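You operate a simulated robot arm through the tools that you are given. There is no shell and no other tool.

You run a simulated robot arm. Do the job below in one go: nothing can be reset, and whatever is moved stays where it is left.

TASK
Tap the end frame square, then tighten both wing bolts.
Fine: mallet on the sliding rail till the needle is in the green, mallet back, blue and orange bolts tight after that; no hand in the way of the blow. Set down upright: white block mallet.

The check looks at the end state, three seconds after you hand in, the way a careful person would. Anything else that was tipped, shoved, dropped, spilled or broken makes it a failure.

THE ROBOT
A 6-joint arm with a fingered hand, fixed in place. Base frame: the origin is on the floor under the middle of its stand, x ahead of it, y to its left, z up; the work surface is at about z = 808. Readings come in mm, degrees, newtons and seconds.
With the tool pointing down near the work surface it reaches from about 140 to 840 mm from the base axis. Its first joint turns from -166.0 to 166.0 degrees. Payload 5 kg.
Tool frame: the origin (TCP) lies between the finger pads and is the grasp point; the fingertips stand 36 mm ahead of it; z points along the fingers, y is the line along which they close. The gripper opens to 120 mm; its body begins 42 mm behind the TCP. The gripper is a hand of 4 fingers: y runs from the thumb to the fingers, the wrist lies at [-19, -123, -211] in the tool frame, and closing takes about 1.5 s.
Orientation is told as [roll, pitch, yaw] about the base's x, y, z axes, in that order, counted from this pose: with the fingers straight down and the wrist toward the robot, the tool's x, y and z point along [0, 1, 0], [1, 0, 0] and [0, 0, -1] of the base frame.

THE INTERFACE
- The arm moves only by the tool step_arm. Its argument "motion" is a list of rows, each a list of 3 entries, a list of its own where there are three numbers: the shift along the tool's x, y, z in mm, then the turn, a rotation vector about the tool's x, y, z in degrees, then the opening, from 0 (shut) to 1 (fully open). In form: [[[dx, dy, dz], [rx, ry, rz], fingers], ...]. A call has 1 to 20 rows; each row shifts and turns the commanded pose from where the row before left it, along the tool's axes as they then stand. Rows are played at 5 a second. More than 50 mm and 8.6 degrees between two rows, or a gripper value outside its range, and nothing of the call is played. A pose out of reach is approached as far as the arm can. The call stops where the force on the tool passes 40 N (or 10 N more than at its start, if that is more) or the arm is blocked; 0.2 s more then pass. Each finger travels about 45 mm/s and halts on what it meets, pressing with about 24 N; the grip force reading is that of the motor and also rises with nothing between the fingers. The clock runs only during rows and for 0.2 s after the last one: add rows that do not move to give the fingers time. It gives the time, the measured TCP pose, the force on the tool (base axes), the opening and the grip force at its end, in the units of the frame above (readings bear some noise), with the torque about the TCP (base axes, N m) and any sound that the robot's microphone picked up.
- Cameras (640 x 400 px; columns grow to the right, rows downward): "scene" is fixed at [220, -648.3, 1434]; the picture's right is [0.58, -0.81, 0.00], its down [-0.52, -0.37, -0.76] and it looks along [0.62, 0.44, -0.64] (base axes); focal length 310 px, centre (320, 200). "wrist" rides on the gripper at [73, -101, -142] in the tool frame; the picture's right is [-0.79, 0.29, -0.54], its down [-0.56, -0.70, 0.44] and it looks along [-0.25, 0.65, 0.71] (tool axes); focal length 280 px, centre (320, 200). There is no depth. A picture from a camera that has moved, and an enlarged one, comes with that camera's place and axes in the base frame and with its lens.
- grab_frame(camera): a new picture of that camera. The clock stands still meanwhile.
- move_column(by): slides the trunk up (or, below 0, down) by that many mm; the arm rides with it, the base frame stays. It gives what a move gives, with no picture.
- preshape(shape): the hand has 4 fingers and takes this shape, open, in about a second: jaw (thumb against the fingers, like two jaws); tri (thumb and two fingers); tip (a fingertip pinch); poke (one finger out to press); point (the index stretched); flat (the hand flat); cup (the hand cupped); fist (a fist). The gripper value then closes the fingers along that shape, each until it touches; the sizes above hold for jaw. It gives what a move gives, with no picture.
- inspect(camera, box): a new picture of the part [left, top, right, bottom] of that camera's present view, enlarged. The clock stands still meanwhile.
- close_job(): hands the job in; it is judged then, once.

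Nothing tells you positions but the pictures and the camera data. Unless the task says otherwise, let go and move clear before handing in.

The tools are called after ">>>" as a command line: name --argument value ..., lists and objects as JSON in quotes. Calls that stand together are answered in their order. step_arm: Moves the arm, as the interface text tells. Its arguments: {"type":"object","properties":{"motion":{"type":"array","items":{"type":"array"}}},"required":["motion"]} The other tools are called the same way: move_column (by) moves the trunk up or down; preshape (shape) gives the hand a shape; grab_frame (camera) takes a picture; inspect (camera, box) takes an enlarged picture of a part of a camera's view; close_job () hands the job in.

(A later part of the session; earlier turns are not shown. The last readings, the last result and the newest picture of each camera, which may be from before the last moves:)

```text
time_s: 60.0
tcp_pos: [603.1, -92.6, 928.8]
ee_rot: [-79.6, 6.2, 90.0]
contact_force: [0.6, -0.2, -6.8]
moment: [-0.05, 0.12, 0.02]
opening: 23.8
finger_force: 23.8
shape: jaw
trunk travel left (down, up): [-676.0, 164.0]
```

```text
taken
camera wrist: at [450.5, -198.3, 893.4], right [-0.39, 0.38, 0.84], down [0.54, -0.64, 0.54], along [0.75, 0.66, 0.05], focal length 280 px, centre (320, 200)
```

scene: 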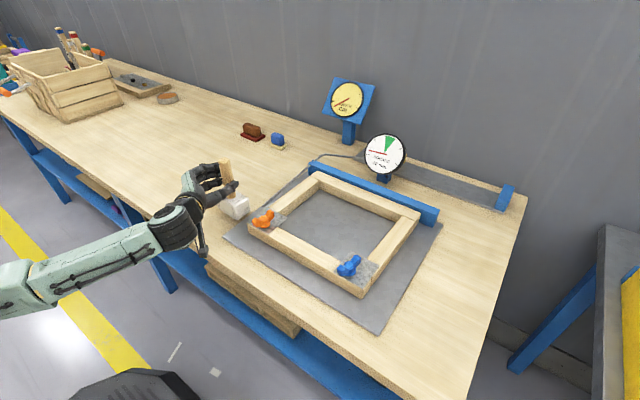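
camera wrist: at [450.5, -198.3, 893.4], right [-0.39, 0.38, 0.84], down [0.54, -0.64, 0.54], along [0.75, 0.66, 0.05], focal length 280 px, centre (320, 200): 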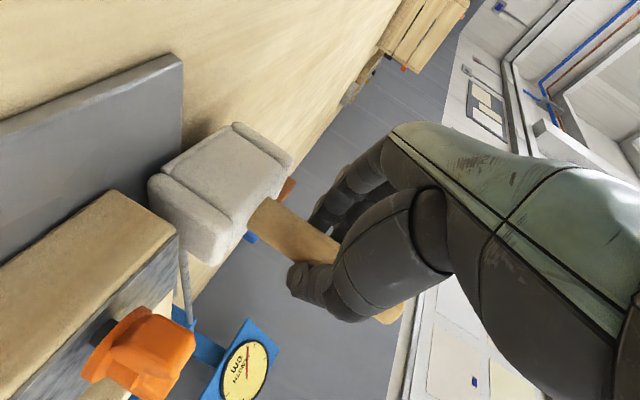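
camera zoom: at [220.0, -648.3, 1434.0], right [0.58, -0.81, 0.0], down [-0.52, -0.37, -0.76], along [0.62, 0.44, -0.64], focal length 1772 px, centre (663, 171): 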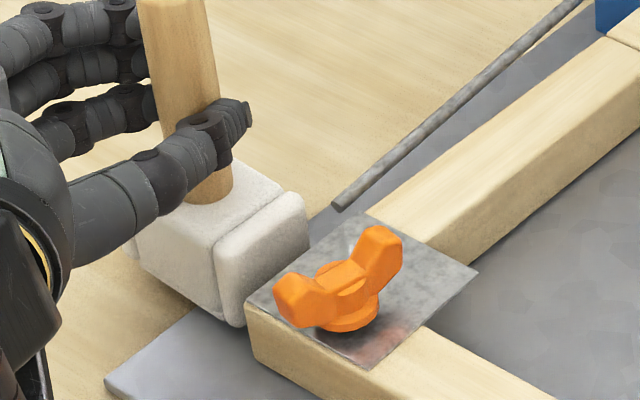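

The head hangs free about 14 mm from the rail end, level with it, with the hand well above and behind the face. I'll make a first light tap and retreat, then read the dial.

>>> step_arm --motion '[[[0.82, -7.96, 0.15], [0, 0, 0], 0], [[1.03, -9.95, 0.19], [0, 0, 0], 0], [[-1.03, 9.95, -0.19], [0, 0, 0], 0], [[0, 0, 0], [0, 0, 0], 0]]'

>>> inspect --camera "scene" --box '[355, 120, 415, 190]'

>>> inspect --camera "scene" --box '[220, 170, 300, 240]'

```text
time_s: 61.0
tcp_pos: [602.5, -99.9, 928.1]
ee_rot: [-79.5, 6.2, 89.9]
contact_force: [0.2, 0.5, -6.2]
moment: [-0.06, 0.14, 0.0]
opening: 23.9
finger_force: 23.9
shape: jaw
trunk travel left (down, up): [-676.0, 164.0]
```

```text
5.71 times, centred on (385, 155) of scene
camera zoom: at [220.0, -648.3, 1434.0], right [0.58, -0.81, 0.0], down [-0.52, -0.37, -0.76], along [0.62, 0.44, -0.64], focal length 1772 px, centre (-51, 457)
```

zoom: 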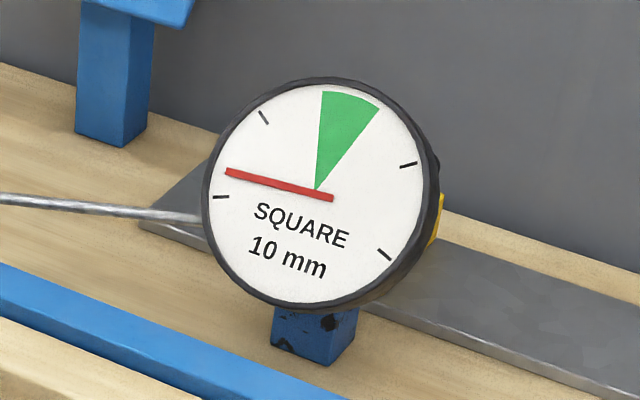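

```text
5.71 times, centred on (260, 205) of scene
camera zoom: at [220.0, -648.3, 1434.0], right [0.58, -0.81, 0.0], down [-0.52, -0.37, -0.76], along [0.62, 0.44, -0.64], focal length 1772 px, centre (663, 171)
```

zoom: 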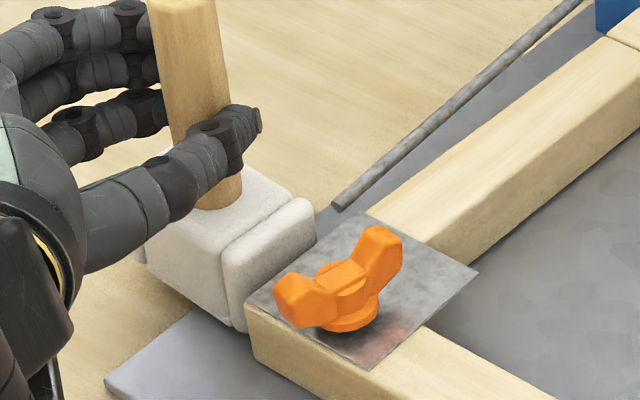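

The needle may have moved a hair, so contact is at about TCP y ≈ −109. I'll tap again a little further.

>>> step_arm --motion '[[[0.72, -6.96, 0.13], [0, 0, 0], 0], [[0.77, -7.46, 0.14], [0, 0, 0], 0], [[-1.03, 9.95, -0.19], [0, 0, 0], 0], [[0, 0, 0], [0, 0, 0], 0]]'

>>> inspect --camera "scene" --box '[355, 120, 415, 190]'

>>> inspect --camera "scene" --box '[220, 170, 300, 240]'

```text
time_s: 62.0
tcp_pos: [602.6, -105.4, 928.4]
ee_rot: [-79.5, 6.2, 90.1]
contact_force: [0.4, -0.3, -6.0]
moment: [-0.06, 0.15, 0.02]
opening: 23.8
finger_force: 24.1
shape: jaw
trunk travel left (down, up): [-676.0, 164.0]
```

```text
5.71 times, centred on (385, 155) of scene
camera zoom: at [220.0, -648.3, 1434.0], right [0.58, -0.81, 0.0], down [-0.52, -0.37, -0.76], along [0.62, 0.44, -0.64], focal length 1772 px, centre (-51, 457)
```

zoom: 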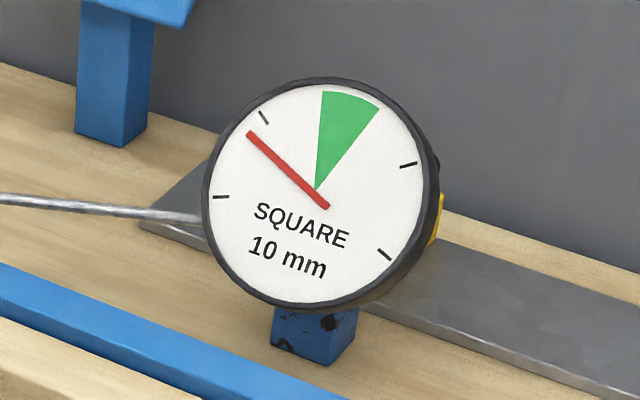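

```text
5.71 times, centred on (260, 205) of scene
camera zoom: at [220.0, -648.3, 1434.0], right [0.58, -0.81, 0.0], down [-0.52, -0.37, -0.76], along [0.62, 0.44, -0.64], focal length 1772 px, centre (663, 171)
```

zoom: 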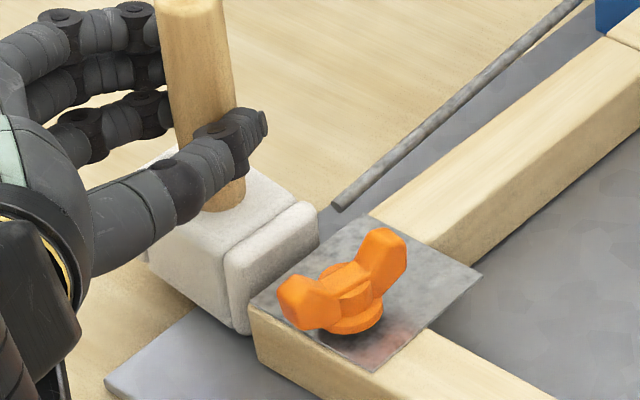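

It works: the blow moved the needle about a quarter of the way, toward green. Roughly 6 mm remain, so I'll tap again with similar strength.

>>> step_arm --motion '[[[0.62, -5.97, 0.11], [0, 0, 0], 0], [[0.77, -7.46, 0.14], [0, 0, 0], 0], [[-1.03, 9.95, -0.19], [0, 0, 0], 0], [[0, 0, 0], [0, 0, 0], 0]]'

>>> inspect --camera "scene" --box '[355, 120, 415, 190]'

>>> inspect --camera "scene" --box '[220, 170, 300, 240]'

```text
time_s: 63.0
tcp_pos: [602.4, -106.4, 927.8]
ee_rot: [-79.4, 6.1, 90.2]
contact_force: [0.5, 0.7, -6.2]
moment: [-0.05, 0.15, 0.02]
opening: 24.1
finger_force: 23.8
shape: jaw
trunk travel left (down, up): [-676.0, 164.0]
```

```text
5.71 times, centred on (385, 155) of scene
camera zoom: at [220.0, -648.3, 1434.0], right [0.58, -0.81, 0.0], down [-0.52, -0.37, -0.76], along [0.62, 0.44, -0.64], focal length 1772 px, centre (-51, 457)
```

zoom: 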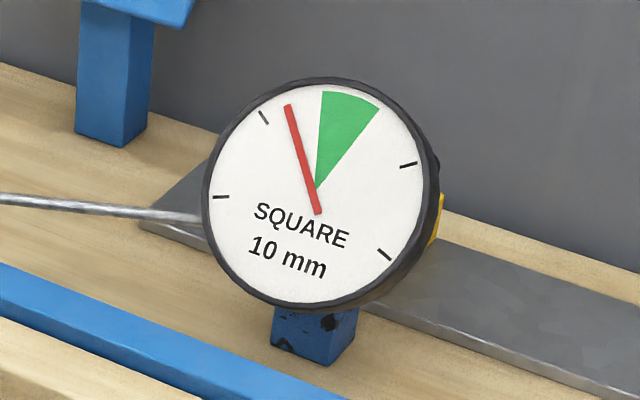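

```text
5.71 times, centred on (260, 205) of scene
camera zoom: at [220.0, -648.3, 1434.0], right [0.58, -0.81, 0.0], down [-0.52, -0.37, -0.76], along [0.62, 0.44, -0.64], focal length 1772 px, centre (663, 171)
```

zoom: 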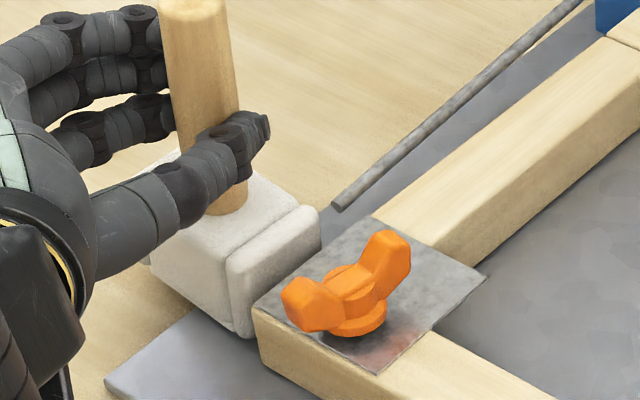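

The needle moved another 32° and is just short of green, which needs about 37° ± 16°. The same tap, one step further in, should land it.

>>> step_arm --motion '[[[0.62, -5.97, 0.11], [0, 0, 0], 0], [[0.8, -7.7, 0.14], [0, 0, 0], 0], [[-1.03, 9.95, -0.19], [0, 0, 0], 0], [[0, 0, 0], [0, 0, 0], 0]]'

>>> inspect --camera "scene" --box '[355, 120, 415, 190]'

>>> inspect --camera "scene" --box '[220, 170, 300, 240]'

```text
time_s: 64.0
tcp_pos: [600.7, -112.0, 928.5]
ee_rot: [-79.6, 6.2, 90.0]
contact_force: [0.3, -0.2, -6.0]
moment: [-0.09, 0.14, -0.02]
opening: 24.3
finger_force: 23.9
shape: jaw
trunk travel left (down, up): [-676.0, 164.0]
```

```text
5.71 times, centred on (385, 155) of scene
camera zoom: at [220.0, -648.3, 1434.0], right [0.58, -0.81, 0.0], down [-0.52, -0.37, -0.76], along [0.62, 0.44, -0.64], focal length 1772 px, centre (-51, 457)
```

zoom: 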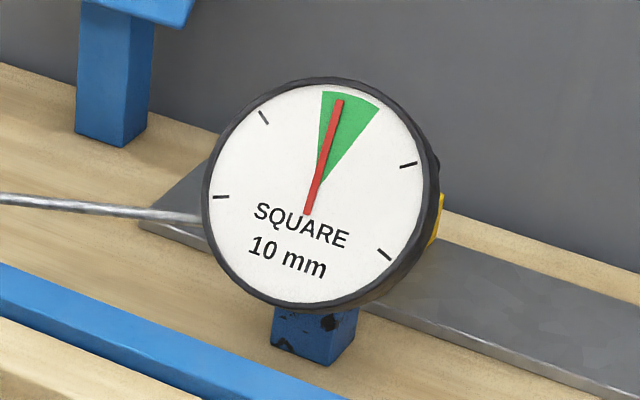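

```text
5.71 times, centred on (260, 205) of scene
camera zoom: at [220.0, -648.3, 1434.0], right [0.58, -0.81, 0.0], down [-0.52, -0.37, -0.76], along [0.62, 0.44, -0.64], focal length 1772 px, centre (663, 171)
```

zoom: 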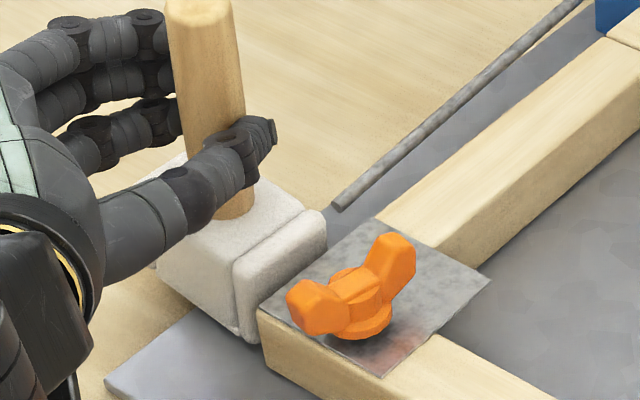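

The needle now sits near the middle of the green. I'll withdraw the mallet from the rail toward +y, then lift it clear.

>>> step_arm --motion '[[[-0.5, 5, -0.1], [0, 0, 0], 0], [[-1.03, 9.95, -0.19], [0, 0, 0], 0], [[-1.03, 9.95, -0.19], [0, 0, 0], 0], [[-1.03, 9.95, -0.19], [0, 0, 0], 0], [[-1.03, 9.95, -0.19], [0, 0, 0], 0], [[-1.03, 9.95, -0.19], [0, 0, 0], 0], [[-1.03, 9.95, -0.19], [0, 0, 0], 0], [[-1.03, 9.95, -0.19], [0, 0, 0], 0], [[-1.03, 9.95, -0.19], [0, 0, 0], 0], [[-9.8, -1.05, -1.8], [0, 0, 0], 0], [[-9.8, -1.05, -1.8], [0, 0, 0], 0], [[-9.8, -1.05, -1.8], [0, 0, 0], 0], [[0, 0, 0], [0, 0, 0], 0]]'

>>> grab_frame --camera "scene"

```text
time_s: 66.8
tcp_pos: [600.8, -29.4, 958.5]
ee_rot: [-79.5, 6.2, 90.0]
contact_force: [-0.3, -1.0, -5.8]
moment: [-0.07, 0.12, 0.0]
opening: 23.9
finger_force: 23.9
shape: jaw
trunk travel left (down, up): [-676.0, 164.0]
```

```text
taken
```

scene: 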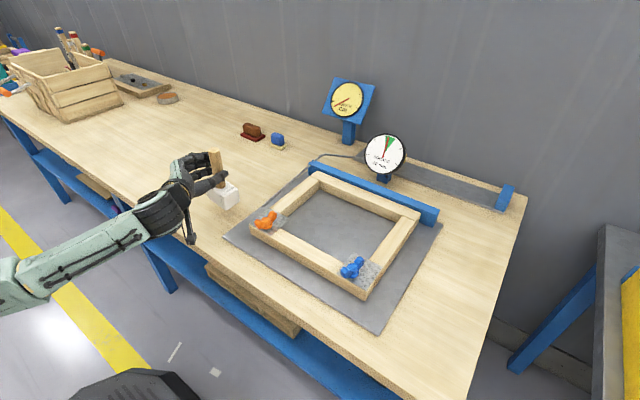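

The mallet hangs vertical and clear. I'll carry it back slowly to its original spot near (797, 77).

>>> step_arm --motion '[[[-1.56, 3.77, 6.32], [0, 0, 0], 0], [[-1.56, 3.77, 6.32], [0, 0, 0], 0], [[-3.12, 7.53, 12.64], [0, 0, 0], 0], [[-3.12, 7.53, 12.64], [0, 0, 0], 0], [[-3.12, 7.53, 12.64], [0, 0, 0], 0], [[-3.12, 7.53, 12.64], [0, 0, 0], 0], [[-3.12, 7.53, 12.64], [0, 0, 0], 0], [[-3.12, 7.53, 12.64], [0, 0, 0], 0], [[-3.12, 7.53, 12.64], [0, 0, 0], 0], [[-3.12, 7.53, 12.64], [0, 0, 0], 0], [[-3.12, 7.53, 12.64], [0, 0, 0], 0], [[-3.12, 7.53, 12.64], [0, 0, 0], 0], [[-3.12, 7.53, 12.64], [0, 0, 0], 0], [[-3.12, 7.53, 12.64], [0, 0, 0], 0], [[-1.56, 3.77, 6.32], [0, 0, 0], 0], [[-1.56, 3.77, 6.32], [0, 0, 0], 0], [[0, 0, 0], [0, 0, 0], 0], [[0, 0, 0], [0, 0, 0], 0]]'

>>> inspect --camera "scene" --box '[190, 90, 310, 190]'

>>> grab_frame --camera "wrist"

```text
time_s: 70.6
tcp_pos: [785.3, 78.0, 955.2]
ee_rot: [-79.5, 6.3, 90.1]
contact_force: [-0.5, -0.1, -6.2]
moment: [-0.05, 0.11, 0.03]
opening: 24.1
finger_force: 23.6
shape: jaw
trunk travel left (down, up): [-676.0, 164.0]
```

```text
4.00 times, centred on (250, 140) of scene
camera zoom: at [220.0, -648.3, 1434.0], right [0.58, -0.81, 0.0], down [-0.52, -0.37, -0.76], along [0.62, 0.44, -0.64], focal length 1240 px, centre (600, 440)
```

zoom: 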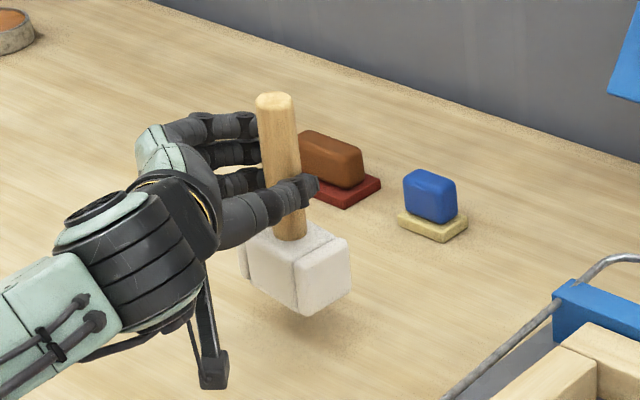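

```text
taken
camera wrist: at [633.6, -27.1, 920.7], right [-0.39, 0.38, 0.84], down [0.54, -0.64, 0.54], along [0.75, 0.66, 0.05], focal length 280 px, centre (320, 200)
```

wrist: 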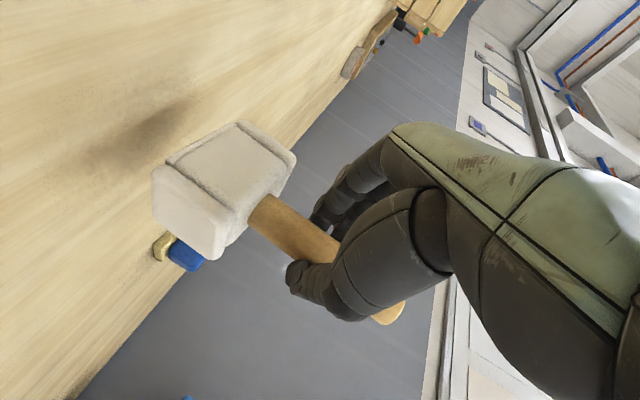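

It is back over its spot, within about 3° of vertical and some 43 mm up. I'll lower gently to just above the table.

>>> step_arm --motion '[[[4.9, 0.52, 0.9], [0, 0, 0], 0], [[9.8, 1.05, 1.8], [0, 0, 0], 0], [[9.8, 1.05, 1.8], [0, 0, 0], 0], [[7.8, 0.84, 1.43], [0, 0, 0], 0], [[3.9, 0.42, 0.72], [0, 0, 0], 0], [[0, 0, 0], [0, 0, 0], 0], [[0, 0, 0], [0, 0, 0], 0]]'

>>> inspect --camera "scene" --box '[200, 105, 300, 190]'

```text
time_s: 72.2
tcp_pos: [782.8, 79.2, 918.2]
ee_rot: [-79.4, 6.2, 90.0]
contact_force: [-0.1, 0.1, -5.7]
moment: [-0.06, 0.11, 0.0]
opening: 24.0
finger_force: 24.2
shape: jaw
trunk travel left (down, up): [-676.0, 164.0]
```

```text
4.71 times, centred on (250, 148) of scene
camera zoom: at [220.0, -648.3, 1434.0], right [0.58, -0.81, 0.0], down [-0.52, -0.37, -0.76], along [0.62, 0.44, -0.64], focal length 1459 px, centre (649, 447)
```

zoom: 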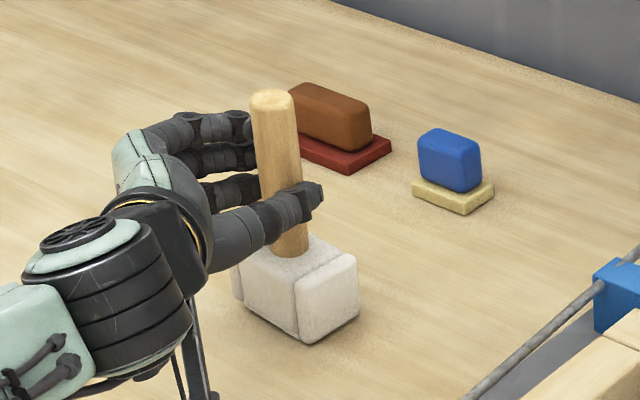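

Still hanging free. I'll lower in small steps to touchdown.

>>> step_arm --motion '[[[2, 0.21, 0.36], [0, 0, 0], 0], [[2, 0.21, 0.36], [0, 0, 0], 0], [[0, 0, 0], [0, 0, 0], 0]]'

>>> step_arm --motion '[[[1.5, 0.16, 0.27], [0, 0, 0], 0], [[0, 0, 0], [0, 0, 0], 0]]'

>>> step_arm --motion '[[[1.5, 0.16, 0.27], [0, 0, 0], 0], [[0, 0, 0], [0, 0, 0], 0]]'

>>> inspect --camera "scene" --box '[200, 105, 300, 190]'

```text
time_s: 73.0
tcp_pos: [784.7, 79.7, 918.1]
ee_rot: [-79.7, 6.2, 90.1]
contact_force: [-0.2, 2.1, 1.2]
moment: [-0.02, 0.0, 0.04]
opening: 24.1
finger_force: 23.8
shape: jaw
trunk travel left (down, up): [-676.0, 164.0]
```

```text
time_s: 73.6
tcp_pos: [784.4, 79.5, 916.1]
ee_rot: [-79.7, 6.1, 90.0]
contact_force: [1.7, 5.7, 6.7]
moment: [0.07, -0.15, 0.09]
opening: 24.0
finger_force: 24.1
shape: jaw
trunk travel left (down, up): [-676.0, 164.0]
```

```text
time_s: 74.2
tcp_pos: [783.5, 79.1, 916.1]
ee_rot: [-79.8, 6.2, 90.1]
contact_force: [6.2, 7.6, 15.3]
moment: [0.25, -0.41, 0.08]
opening: 24.0
finger_force: 23.5
shape: jaw
trunk travel left (down, up): [-676.0, 164.0]
```

```text
4.71 times, centred on (250, 148) of scene
camera zoom: at [220.0, -648.3, 1434.0], right [0.58, -0.81, 0.0], down [-0.52, -0.37, -0.76], along [0.62, 0.44, -0.64], focal length 1459 px, centre (649, 447)
```

zoom: 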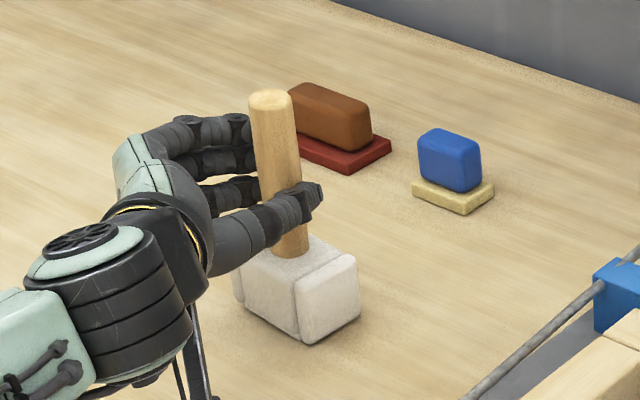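

The base is in firm contact. I'll ease the pressure off, then open the fingers slowly so it settles flat.

>>> step_arm --motion '[[[-1.5, -0.16, -0.27], [0, 0, 0], 0], [[-0.7, -0.08, -0.13], [0, 0, 0], 0], [[0, 0, 0], [0, 0, 0], 0], [[0, 0, 0], [0, 0, 0], 0.3], [[0, 0, 0], [0, 0, 0], 0.5], [[0, 0, 0], [0, 0, 0], 0.8], [[0, 0, 0], [0, 0, 0], 1], [[0, 0, 0], [0, 0, 0], 1], [[0, 0, 0], [0, 0, 0], 1], [[0, 0, 0], [0, 0, 0], 1]]'

>>> inspect --camera "scene" --box '[200, 105, 300, 190]'

>>> grab_frame --camera "wrist"

```text
time_s: 76.4
tcp_pos: [783.0, 78.0, 914.9]
ee_rot: [-79.6, 6.3, 90.1]
contact_force: [0.2, 0.6, 0.2]
moment: [-0.03, 0.01, 0.0]
opening: 119.1
finger_force: 0.1
shape: jaw
trunk travel left (down, up): [-676.0, 164.0]
```

```text
4.71 times, centred on (250, 148) of scene
camera zoom: at [220.0, -648.3, 1434.0], right [0.58, -0.81, 0.0], down [-0.52, -0.37, -0.76], along [0.62, 0.44, -0.64], focal length 1459 px, centre (649, 447)
```

zoom: 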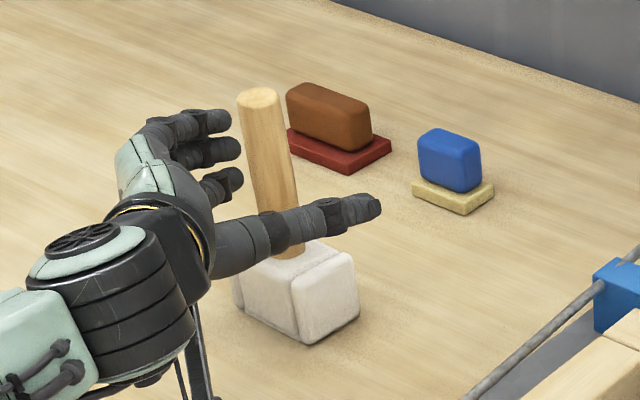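

```text
taken
camera wrist: at [631.9, -26.8, 880.5], right [-0.39, 0.38, 0.84], down [0.54, -0.64, 0.54], along [0.75, 0.66, 0.05], focal length 280 px, centre (320, 200)
```

wrist: 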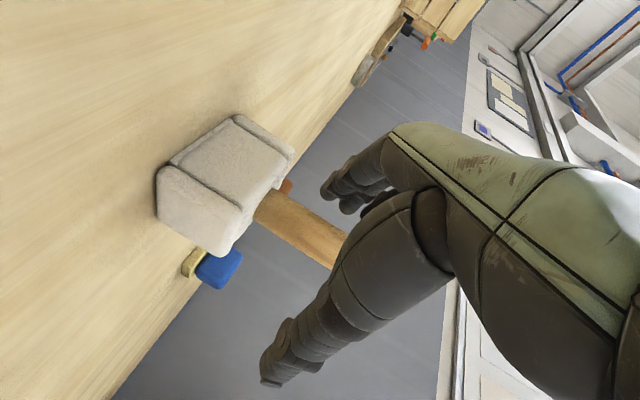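

The mallet stands flat and upright. I'll withdraw the hand straight back along the finger line.

>>> step_arm --motion '[[[0, 0, -10], [0, 0, 0], 1], [[0, 0, -20], [0, 0, 0], 1], [[0, 0, -25], [0, 0, 0], 1], [[0, 0, -25], [0, 0, 0], 1], [[0, 0, -25], [0, 0, 0], 1], [[-25, 0, -15], [0, 0, 0], 1], [[-40, 0, 0], [0, 0, 0], 1], [[-40, 0, 0], [0, 0, 0], 1], [[0, 0, 0], [0, 0, 0], 1]]'

>>> grab_frame --camera "scene"

>>> inspect --camera "scene" --box '[215, 110, 295, 190]'

>>> inspect --camera "scene" --box '[355, 120, 415, 190]'

```text
time_s: 78.4
tcp_pos: [684.1, 92.3, 1041.1]
ee_rot: [-79.7, 6.3, 90.1]
contact_force: [0.0, 0.5, -0.1]
moment: [0.0, 0.0, -0.01]
opening: 119.6
finger_force: 0.1
shape: jaw
trunk travel left (down, up): [-676.0, 164.0]
```

```text
taken
```

scene: 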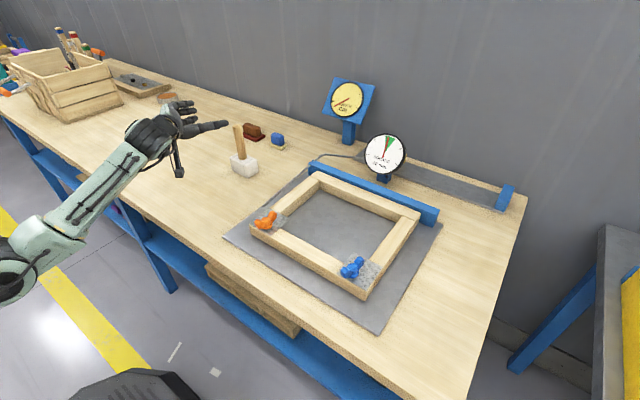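

```text
5.00 times, centred on (255, 150) of scene
camera zoom: at [220.0, -648.3, 1434.0], right [0.58, -0.81, 0.0], down [-0.52, -0.37, -0.76], along [0.62, 0.44, -0.64], focal length 1550 px, centre (645, 450)
```

zoom: 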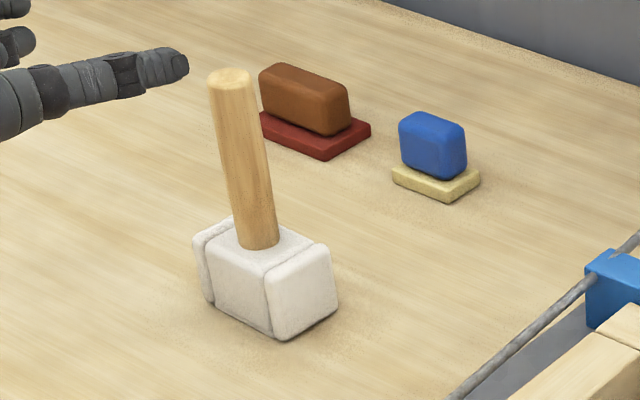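

```text
5.71 times, centred on (385, 155) of scene
camera zoom: at [220.0, -648.3, 1434.0], right [0.58, -0.81, 0.0], down [-0.52, -0.37, -0.76], along [0.62, 0.44, -0.64], focal length 1772 px, centre (-51, 457)
```

zoom: 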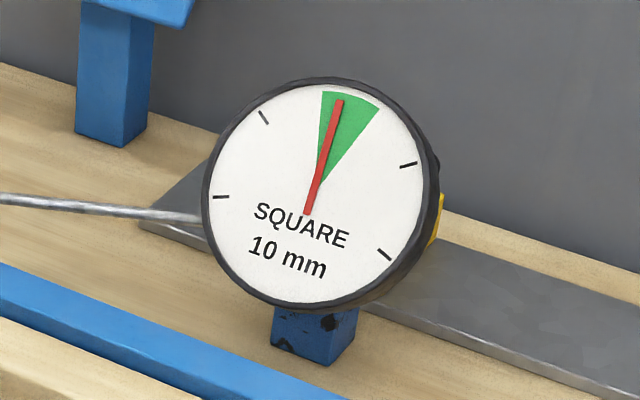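

The mallet is back, standing upright, and the needle is still in the green. Next come the bolts, so I'll take high zooms of both wing bolts while turning the hand to point down.

>>> step_arm --motion '[[[0, 0, 0], [-1.09, 0, 5.9], 1], [[-20, 0, 0], [0, 8, 0], 1], [[-20, 0, 0], [0, 8, 0], 1], [[0, 0, 0], [0, 8, 0], 1], [[0, 0, 0], [0, 8, 0], 1], [[0, 0, 0], [0, 8, 0], 1], [[0, 0, 0], [0, 8, 0], 1], [[0, 0, 0], [0, 8, 0], 1], [[0, 0, 0], [0, 8, 0], 1], [[0, 0, 0], [0, 8, 0], 1], [[0, 0, 0], [0, 7.5, 0], 1], [[0, 0, 0], [0, 0, 0], 1]]'

>>> inspect --camera "scene" --box '[240, 195, 300, 240]'

>>> inspect --camera "scene" --box '[325, 240, 385, 300]'

>>> grab_frame --camera "wrist"

```text
time_s: 81.0
tcp_pos: [696.7, 93.9, 1075.5]
ee_rot: [-0.1, 0.2, 90.0]
contact_force: [0.5, 0.0, 0.4]
moment: [0.0, -0.02, -0.02]
opening: 119.6
finger_force: 0.0
shape: jaw
out of reach, approached as far as the arm can: row 11
trunk travel left (down, up): [-676.0, 164.0]
```

```text
8.89 times, centred on (270, 218) of scene
camera zoom: at [220.0, -648.3, 1434.0], right [0.58, -0.81, 0.0], down [-0.52, -0.37, -0.76], along [0.62, 0.44, -0.64], focal length 2756 px, centre (764, 44)
```

zoom: 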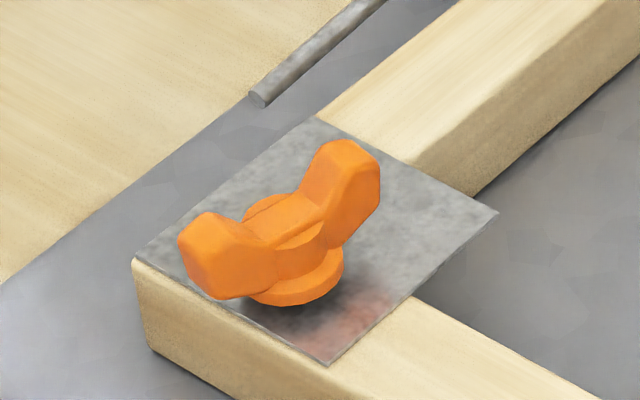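

```text
6.67 times, centred on (355, 270) of scene
camera zoom: at [220.0, -648.3, 1434.0], right [0.58, -0.81, 0.0], down [-0.52, -0.37, -0.76], along [0.62, 0.44, -0.64], focal length 2067 px, centre (87, -267)
```

zoom: 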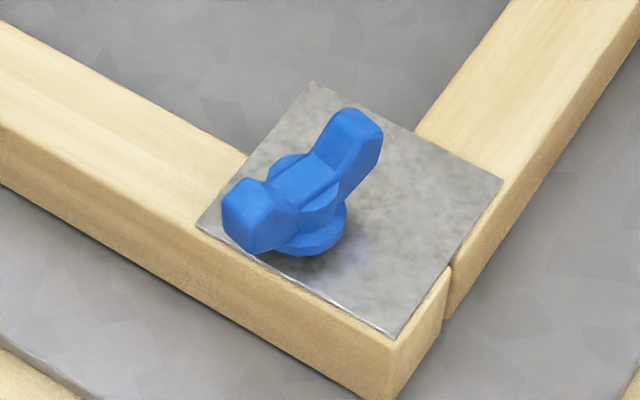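

```text
taken
camera wrist: at [626.1, -6.4, 1218.0], right [0.79, 0.29, 0.54], down [0.56, -0.7, -0.44], along [0.25, 0.65, -0.72], focal length 280 px, centre (320, 200)
```

wrist: 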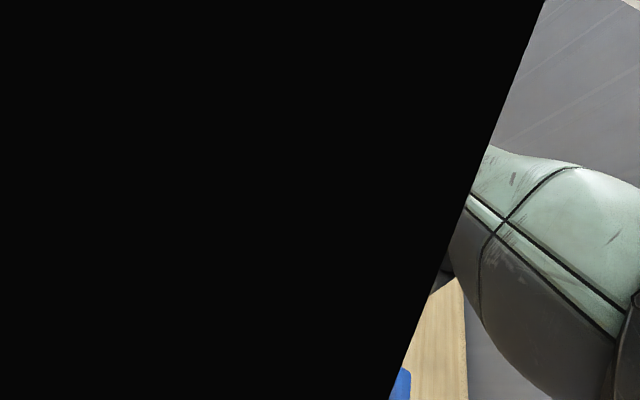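

The forearm blocks the wrist camera with the trunk this low, so I'll raise the trunk back. Then I'll turn to the home yaw for a top-down look at the bolts.

>>> move_column --by 74

>>> step_arm --motion '[[[0, 0, 0], [0, 0, 8.2], 1], [[0, 0, 0], [0, 0, 8.2], 1], [[0, 0, 0], [0, 0, 8.2], 1], [[0, 0, 0], [0, 0, 8.2], 1], [[0, 0, 0], [0, 0, 8.2], 1], [[0, 0, 0], [0, 0, 8.2], 1], [[0, 0, 0], [0, 0, 8.2], 1], [[0, 0, 0], [0, 0, 8.2], 1], [[0, 0, 0], [0, 0, 8.2], 1], [[0, 0, 0], [0, 0, 8.2], 1], [[0, 0, 0], [0, 0, 8], 1], [[0, 0, 0], [0, 0, 0], 1]]'

>>> grab_frame --camera "scene"

```text
time_s: 82.1
tcp_pos: [698.0, 93.8, 1148.3]
ee_rot: [-0.1, 0.2, 90.0]
contact_force: [0.3, 0.5, 0.3]
moment: [0.04, -0.01, 0.0]
opening: 119.6
finger_force: 0.0
shape: jaw
trunk travel left (down, up): [-750.0, 90.0]
```

```text
time_s: 84.7
tcp_pos: [698.2, 93.7, 1148.7]
ee_rot: [-0.1, -0.2, -0.1]
contact_force: [-0.5, 0.5, 0.7]
moment: [-0.01, 0.03, -0.02]
opening: 119.6
finger_force: 0.0
shape: jaw
trunk travel left (down, up): [-750.0, 90.0]
```

```text
taken
```

scene: 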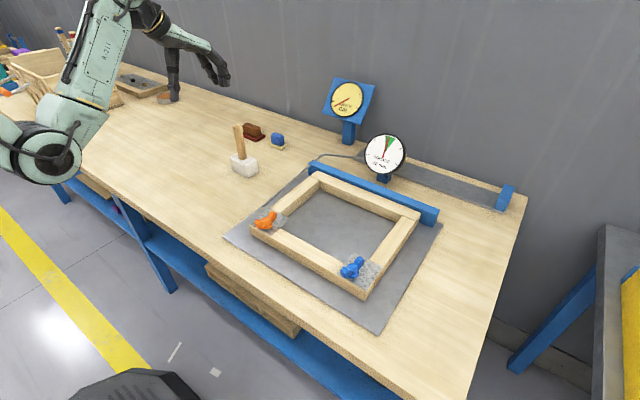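

Now I'll move over the frame for a top-down look at the orange bolt.

>>> step_arm --motion '[[[-45.5, -4.1, 0], [0, 0, 0], 1], [[-45.5, -4.1, 0], [0, 0, 0], 1], [[-45.5, -4.1, 0], [0, 0, 0], 1], [[-45.5, -4.1, 0], [0, 0, 0], 1], [[-45.5, -4.1, 0], [0, 0, 0], 1], [[-45.5, -4.1, 0], [0, 0, 0], 1], [[-45.5, -4.1, 0], [0, 0, 0], 1], [[-45.5, -4.1, 0], [0, 0, 0], 1], [[0, 0, 35], [0, 0, 0], 1], [[0, 0, 35], [0, 0, 0], 1], [[0, 0, 35], [0, 0, 0], 1], [[0, 0, 30], [0, 0, 0], 1], [[0, 0, 0], [0, 0, 0], 1], [[0, 0, 0], [0, 0, 0], 1]]'

>>> grab_frame --camera "wrist"

```text
time_s: 87.7
tcp_pos: [666.3, -270.1, 1015.2]
ee_rot: [-0.1, -0.2, 0.0]
contact_force: [0.2, -1.8, 0.3]
moment: [0.01, -0.05, 0.02]
opening: 119.7
finger_force: 0.0
shape: jaw
trunk travel left (down, up): [-750.0, 90.0]
```

```text
taken
camera wrist: at [565.7, -195.9, 1157.1], right [0.29, -0.79, 0.55], down [-0.7, -0.56, -0.44], along [0.66, -0.25, -0.71], focal length 280 px, centre (320, 200)
```

wrist: 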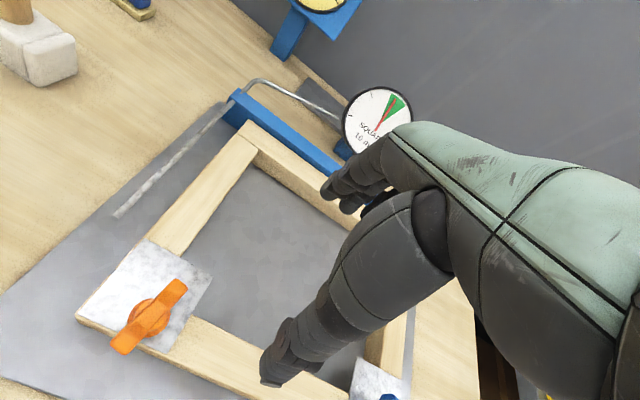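

>>> inspect --camera "wrist" --box '[70, 230, 230, 370]'

>>> inspect --camera "wrist" --box '[330, 80, 420, 170]'

```text
2.86 times, centred on (150, 300) of wrist
camera zoom: at [565.7, -195.9, 1157.1], right [0.29, -0.79, 0.55], down [-0.7, -0.56, -0.44], along [0.66, -0.25, -0.71], focal length 801 px, centre (806, -86)
```

zoom: 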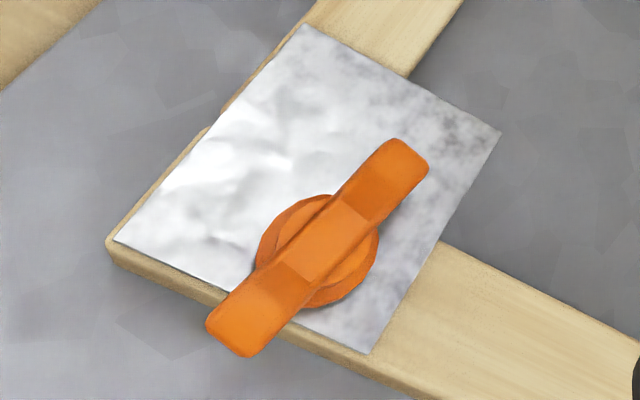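

```text
4.44 times, centred on (375, 125) of wrist
camera zoom: at [565.7, -195.9, 1157.1], right [0.29, -0.79, 0.55], down [-0.7, -0.56, -0.44], along [0.66, -0.25, -0.71], focal length 1246 px, centre (76, 533)
```

zoom: 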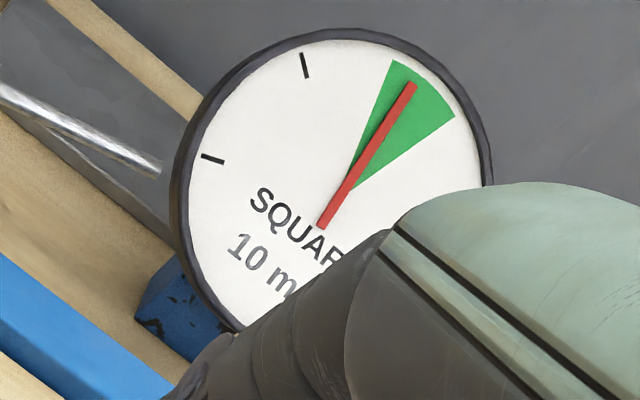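

The orange bolt's axis is at about (610, −198), with its wings along x (−13°) and tops near z ≈ 889. I'll move above it and turn so thumb and fingers close across the wings.

>>> step_arm --motion '[[[36, -28, 0], [0, 0, 0], 1], [[36, -28, 0], [0, 0, 0], 1], [[0, 0, 0], [0, 0, -8.6], 1], [[0, 0, 0], [0, 0, -8.6], 1], [[0, 0, 0], [0, 0, -8.6], 1], [[0, 0, 0], [0, 0, -8.6], 1], [[0, 0, 0], [0, 0, -8.6], 1], [[0, 0, 0], [0, 0, -8.6], 1], [[0, 0, 0], [0, 0, -8.6], 1], [[0, 0, 0], [0, 0, -8.6], 1], [[0, 0, 0], [0, 0, -8.6], 1], [[0, 0, 0], [0, 0, 0], 1], [[0, 0, 0], [0, 0, 0], 1]]'

>>> grab_frame --camera "wrist"

>>> grab_frame --camera "scene"

```text
time_s: 90.5
tcp_pos: [609.6, -197.8, 1015.2]
ee_rot: [-0.3, 0.1, 77.4]
contact_force: [-0.1, -0.5, 0.0]
moment: [0.0, -0.01, 0.01]
opening: 119.8
finger_force: 0.0
shape: jaw
trunk travel left (down, up): [-750.0, 90.0]
```

```text
taken
camera wrist: at [517.4, -280.3, 1157.1], right [0.83, 0.11, 0.54], down [0.4, -0.81, -0.44], along [0.39, 0.58, -0.71], focal length 280 px, centre (320, 200)
```

wrist: 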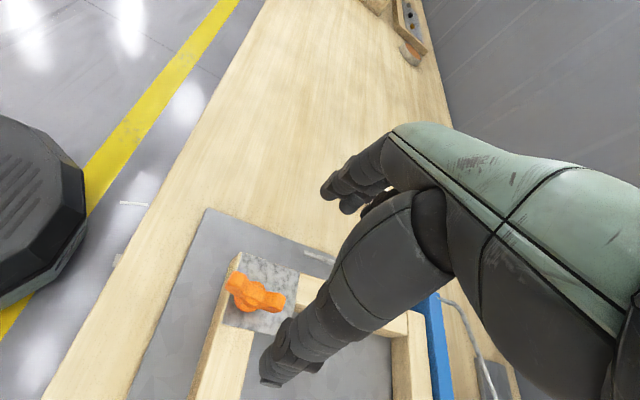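

```text
taken
```

scene: 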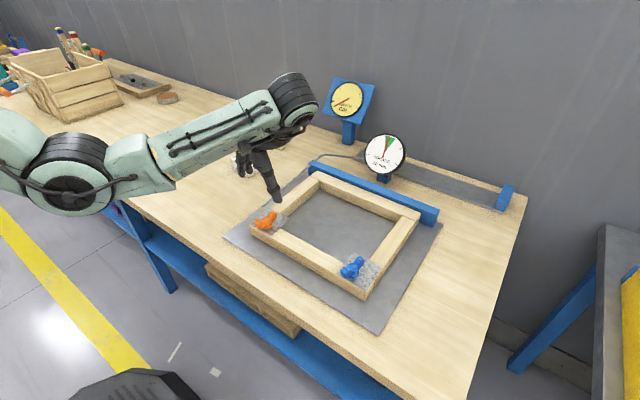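

>>> inspect --camera "wrist" --box '[200, 240, 310, 330]'

```text
4.44 times, centred on (255, 285) of wrist
camera zoom: at [517.4, -280.3, 1157.1], right [0.83, 0.11, 0.54], down [0.4, -0.81, -0.44], along [0.39, 0.58, -0.71], focal length 1246 px, centre (609, -178)
```

zoom: 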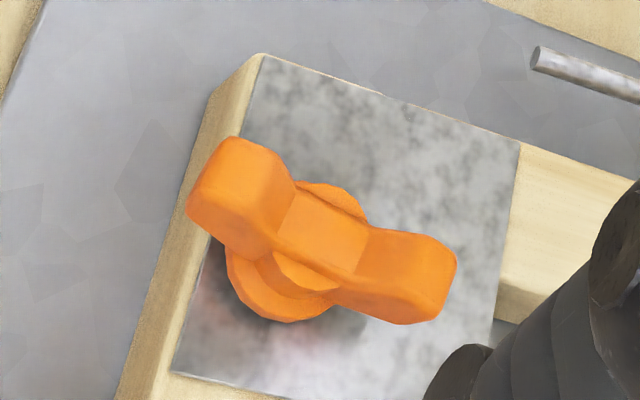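

The bolt centre is confirmed at (609.5, −197), right under the hand. I'll descend so the fingertips reach the wings just above the plate.

>>> step_arm --motion '[[[0, 0, 25], [0, 0, 0], 1], [[0, 0, 25], [0, 0, 0], 1], [[0, 0, 25], [0, 0, 0], 1], [[0, 0, 20], [0, 0, 0], 1], [[0, 0, 12], [0, 0, 0], 1], [[0, 0, 8], [0, 0, 0], 1], [[0, 0, 0], [0, 0, 0], 1], [[0, 0, 0], [0, 0, 0], 1]]'

>>> inspect --camera "scene" --box '[220, 160, 320, 250]'

>>> grab_frame --camera "wrist"

```text
time_s: 92.3
tcp_pos: [611.5, -200.2, 899.5]
ee_rot: [-0.2, 0.1, 77.5]
contact_force: [0.2, -0.7, -0.7]
moment: [-0.02, 0.02, -0.03]
opening: 119.8
finger_force: 0.1
shape: jaw
trunk travel left (down, up): [-750.0, 90.0]
```

```text
4.44 times, centred on (270, 205) of scene
camera zoom: at [220.0, -648.3, 1434.0], right [0.58, -0.81, 0.0], down [-0.52, -0.37, -0.76], along [0.62, 0.44, -0.64], focal length 1378 px, centre (542, 178)
```

zoom: 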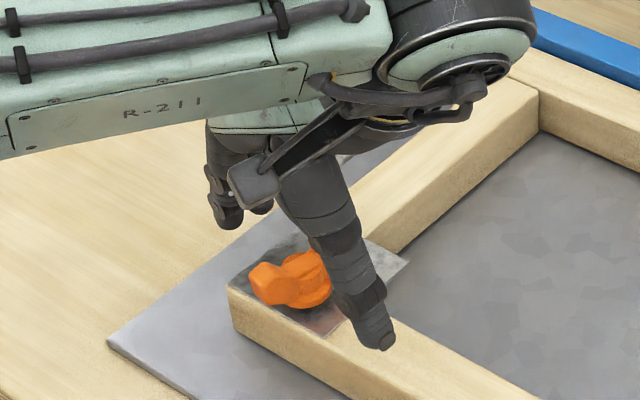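

```text
taken
camera wrist: at [518.8, -281.4, 1042.5], right [0.83, 0.11, 0.54], down [0.39, -0.81, -0.44], along [0.39, 0.58, -0.71], focal length 280 px, centre (320, 200)
```

wrist: 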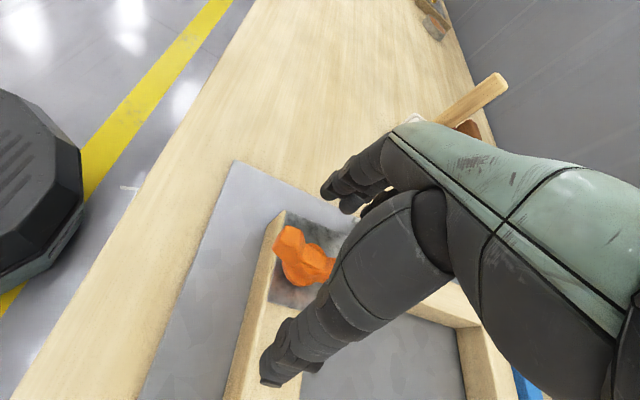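

Thumb and fingers straddle the orange wings. I'll close on them.

>>> step_arm --motion '[[[0, 0, 0], [0, 0, 0], 0.7], [[0, 0, 0], [0, 0, 0], 0.4], [[0, 0, 0], [0, 0, 0], 0.2], [[0, 0, 0], [0, 0, 0], 0], [[0, 0, 0], [0, 0, 0], 0], [[0, 0, 0], [0, 0, 0], 0], [[0, 0, 0], [0, 0, 0], 0], [[0, 0, 0], [0, 0, 0], 0], [[0, 0, 0], [0, 0, 0], 0]]'

>>> inspect --camera "scene" --box '[220, 160, 320, 250]'

>>> inspect --camera "wrist" --box '[220, 180, 400, 330]'

>>> inspect --camera "scene" --box '[355, 120, 415, 190]'

```text
time_s: 94.3
tcp_pos: [611.9, -200.0, 900.8]
ee_rot: [-0.3, 0.1, 77.5]
contact_force: [0.1, -0.8, -0.8]
moment: [0.02, -0.03, 0.02]
opening: 13.5
finger_force: 24.5
shape: jaw
trunk travel left (down, up): [-750.0, 90.0]
```

```text
4.44 times, centred on (270, 205) of scene
camera zoom: at [220.0, -648.3, 1434.0], right [0.58, -0.81, 0.0], down [-0.52, -0.37, -0.76], along [0.62, 0.44, -0.64], focal length 1378 px, centre (542, 178)
```

zoom: 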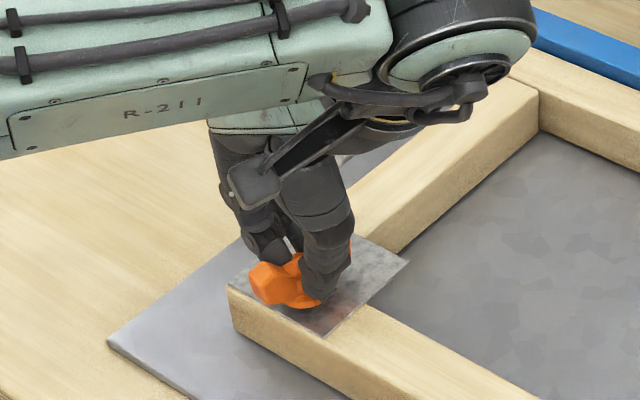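

```text
2.67 times, centred on (310, 255) of wrist
camera zoom: at [519.0, -281.5, 1042.3], right [0.83, 0.11, 0.54], down [0.39, -0.81, -0.44], along [0.39, 0.58, -0.71], focal length 748 px, centre (347, 53)
```

zoom: 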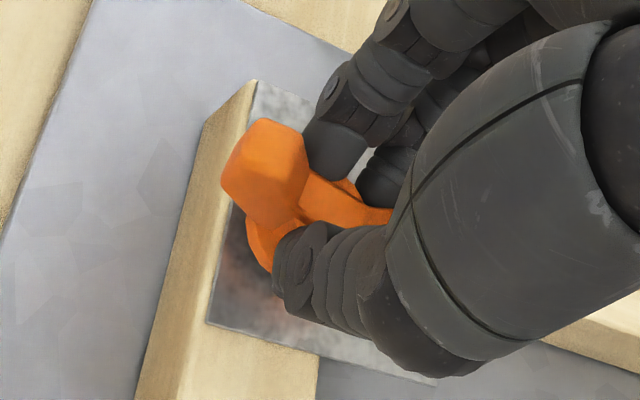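

```text
5.71 times, centred on (385, 155) of scene
camera zoom: at [220.0, -648.3, 1434.0], right [0.58, -0.81, 0.0], down [-0.52, -0.37, -0.76], along [0.62, 0.44, -0.64], focal length 1772 px, centre (-51, 457)
```

zoom: 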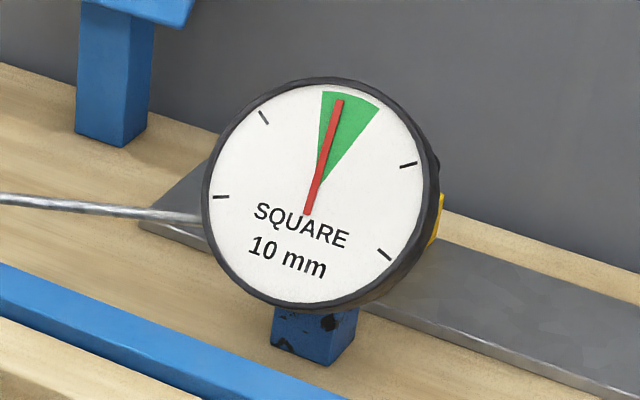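

The grip is 13.5 mm wide on the wings and the needle hasn't moved. I'll turn clockwise in small steps, watching the torque and side forces.

>>> step_arm --motion '[[[0, 0, 0], [0, 0, 5], 0], [[0, 0, 0], [0, 0, 5], 0], [[0, 0, 0], [0, 0, 5], 0], [[0, 0, 0], [0, 0, 0], 0]]'

>>> inspect --camera "wrist" --box '[220, 180, 400, 330]'

>>> inspect --camera "scene" --box '[355, 120, 415, 190]'

```text
time_s: 95.3
tcp_pos: [609.7, -198.4, 899.6]
ee_rot: [-0.4, 0.0, 62.3]
contact_force: [6.5, -2.4, 1.3]
moment: [-0.08, -0.15, 0.06]
opening: 13.0
finger_force: 23.6
shape: jaw
trunk travel left (down, up): [-750.0, 90.0]
```

```text
2.67 times, centred on (310, 255) of wrist
camera zoom: at [499.7, -254.3, 1041.9], right [0.83, -0.11, 0.55], down [0.17, -0.88, -0.44], along [0.53, 0.46, -0.71], focal length 748 px, centre (347, 53)
```

zoom: 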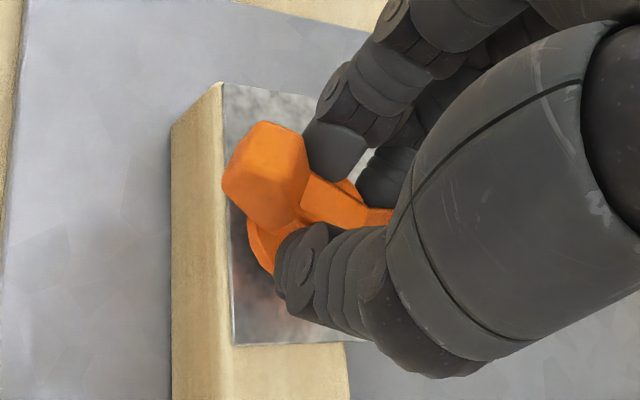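

```text
5.71 times, centred on (385, 155) of scene
camera zoom: at [220.0, -648.3, 1434.0], right [0.58, -0.81, 0.0], down [-0.52, -0.37, -0.76], along [0.62, 0.44, -0.64], focal length 1772 px, centre (-51, 457)
```

zoom: 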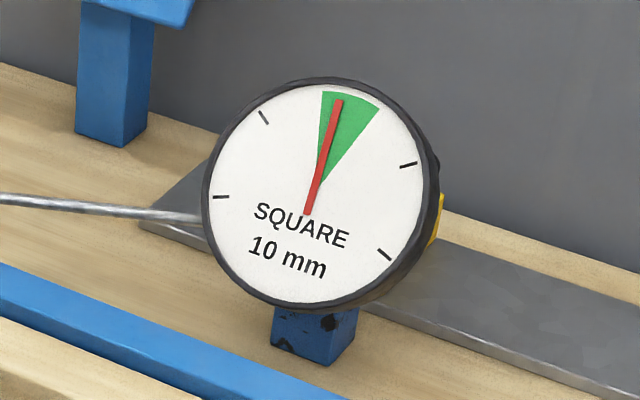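

The bolt turns with the hand at low torque, and the needle is steady. There's a mild +x side load, so I'll shift about 1.5 mm to relieve it and continue clockwise.

>>> step_arm --motion '[[[-1.56, 0.26, 0], [0, 0, 0], 0], [[0, 0, 0], [0, 0, 5], 0], [[0, 0, 0], [0, 0, 5], 0], [[0, 0, 0], [0, 0, 5], 0], [[0, 0, 0], [0, 0, 0], 0]]'

>>> step_arm --motion '[[[0, 0, 0], [0, 0, 5], 0], [[0, 0, 0], [0, 0, 5], 0], [[0, 0, 0], [0, 0, 5], 0], [[0, 0, 0], [0, 0, 0], 0]]'

>>> inspect --camera "wrist" --box '[220, 180, 400, 330]'

>>> inspect --camera "scene" --box '[355, 120, 415, 190]'

```text
time_s: 96.5
tcp_pos: [610.7, -199.3, 900.1]
ee_rot: [-0.3, 0.0, 47.4]
contact_force: [-2.9, -2.2, -0.6]
moment: [-0.03, 0.06, 0.06]
opening: 13.4
finger_force: 24.6
shape: jaw
trunk travel left (down, up): [-750.0, 90.0]
```

```text
time_s: 97.5
tcp_pos: [612.1, -200.0, 899.3]
ee_rot: [-0.2, 0.0, 32.3]
contact_force: [-5.5, -2.2, 2.5]
moment: [-0.06, 0.19, 0.03]
opening: 13.4
finger_force: 23.5
shape: jaw
trunk travel left (down, up): [-750.0, 90.0]
```

```text
2.67 times, centred on (310, 255) of wrist
camera zoom: at [487.4, -191.8, 1041.8], right [0.66, -0.51, 0.55], down [-0.29, -0.85, -0.44], along [0.69, 0.14, -0.71], focal length 748 px, centre (347, 53)
```

zoom: 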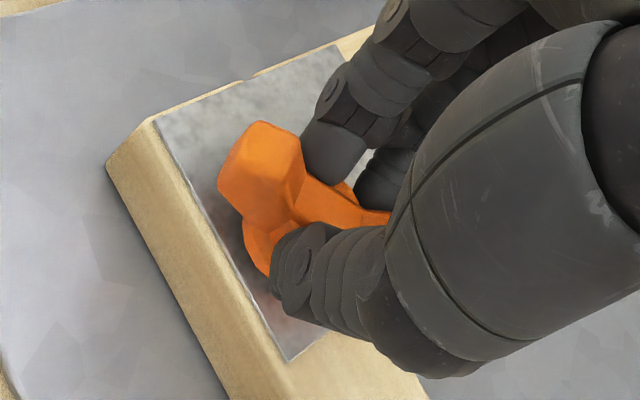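

```text
5.71 times, centred on (385, 155) of scene
camera zoom: at [220.0, -648.3, 1434.0], right [0.58, -0.81, 0.0], down [-0.52, -0.37, -0.76], along [0.62, 0.44, -0.64], focal length 1772 px, centre (-51, 457)
```

zoom: 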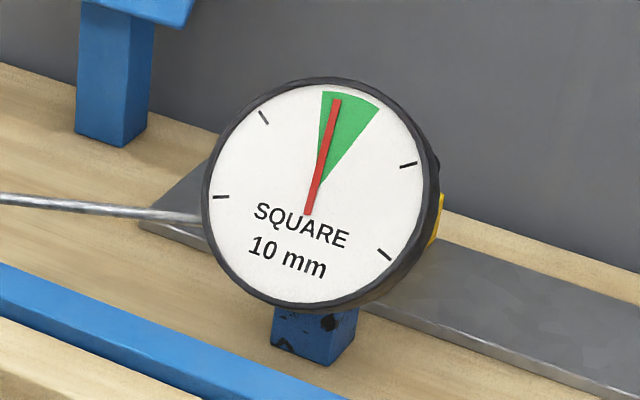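

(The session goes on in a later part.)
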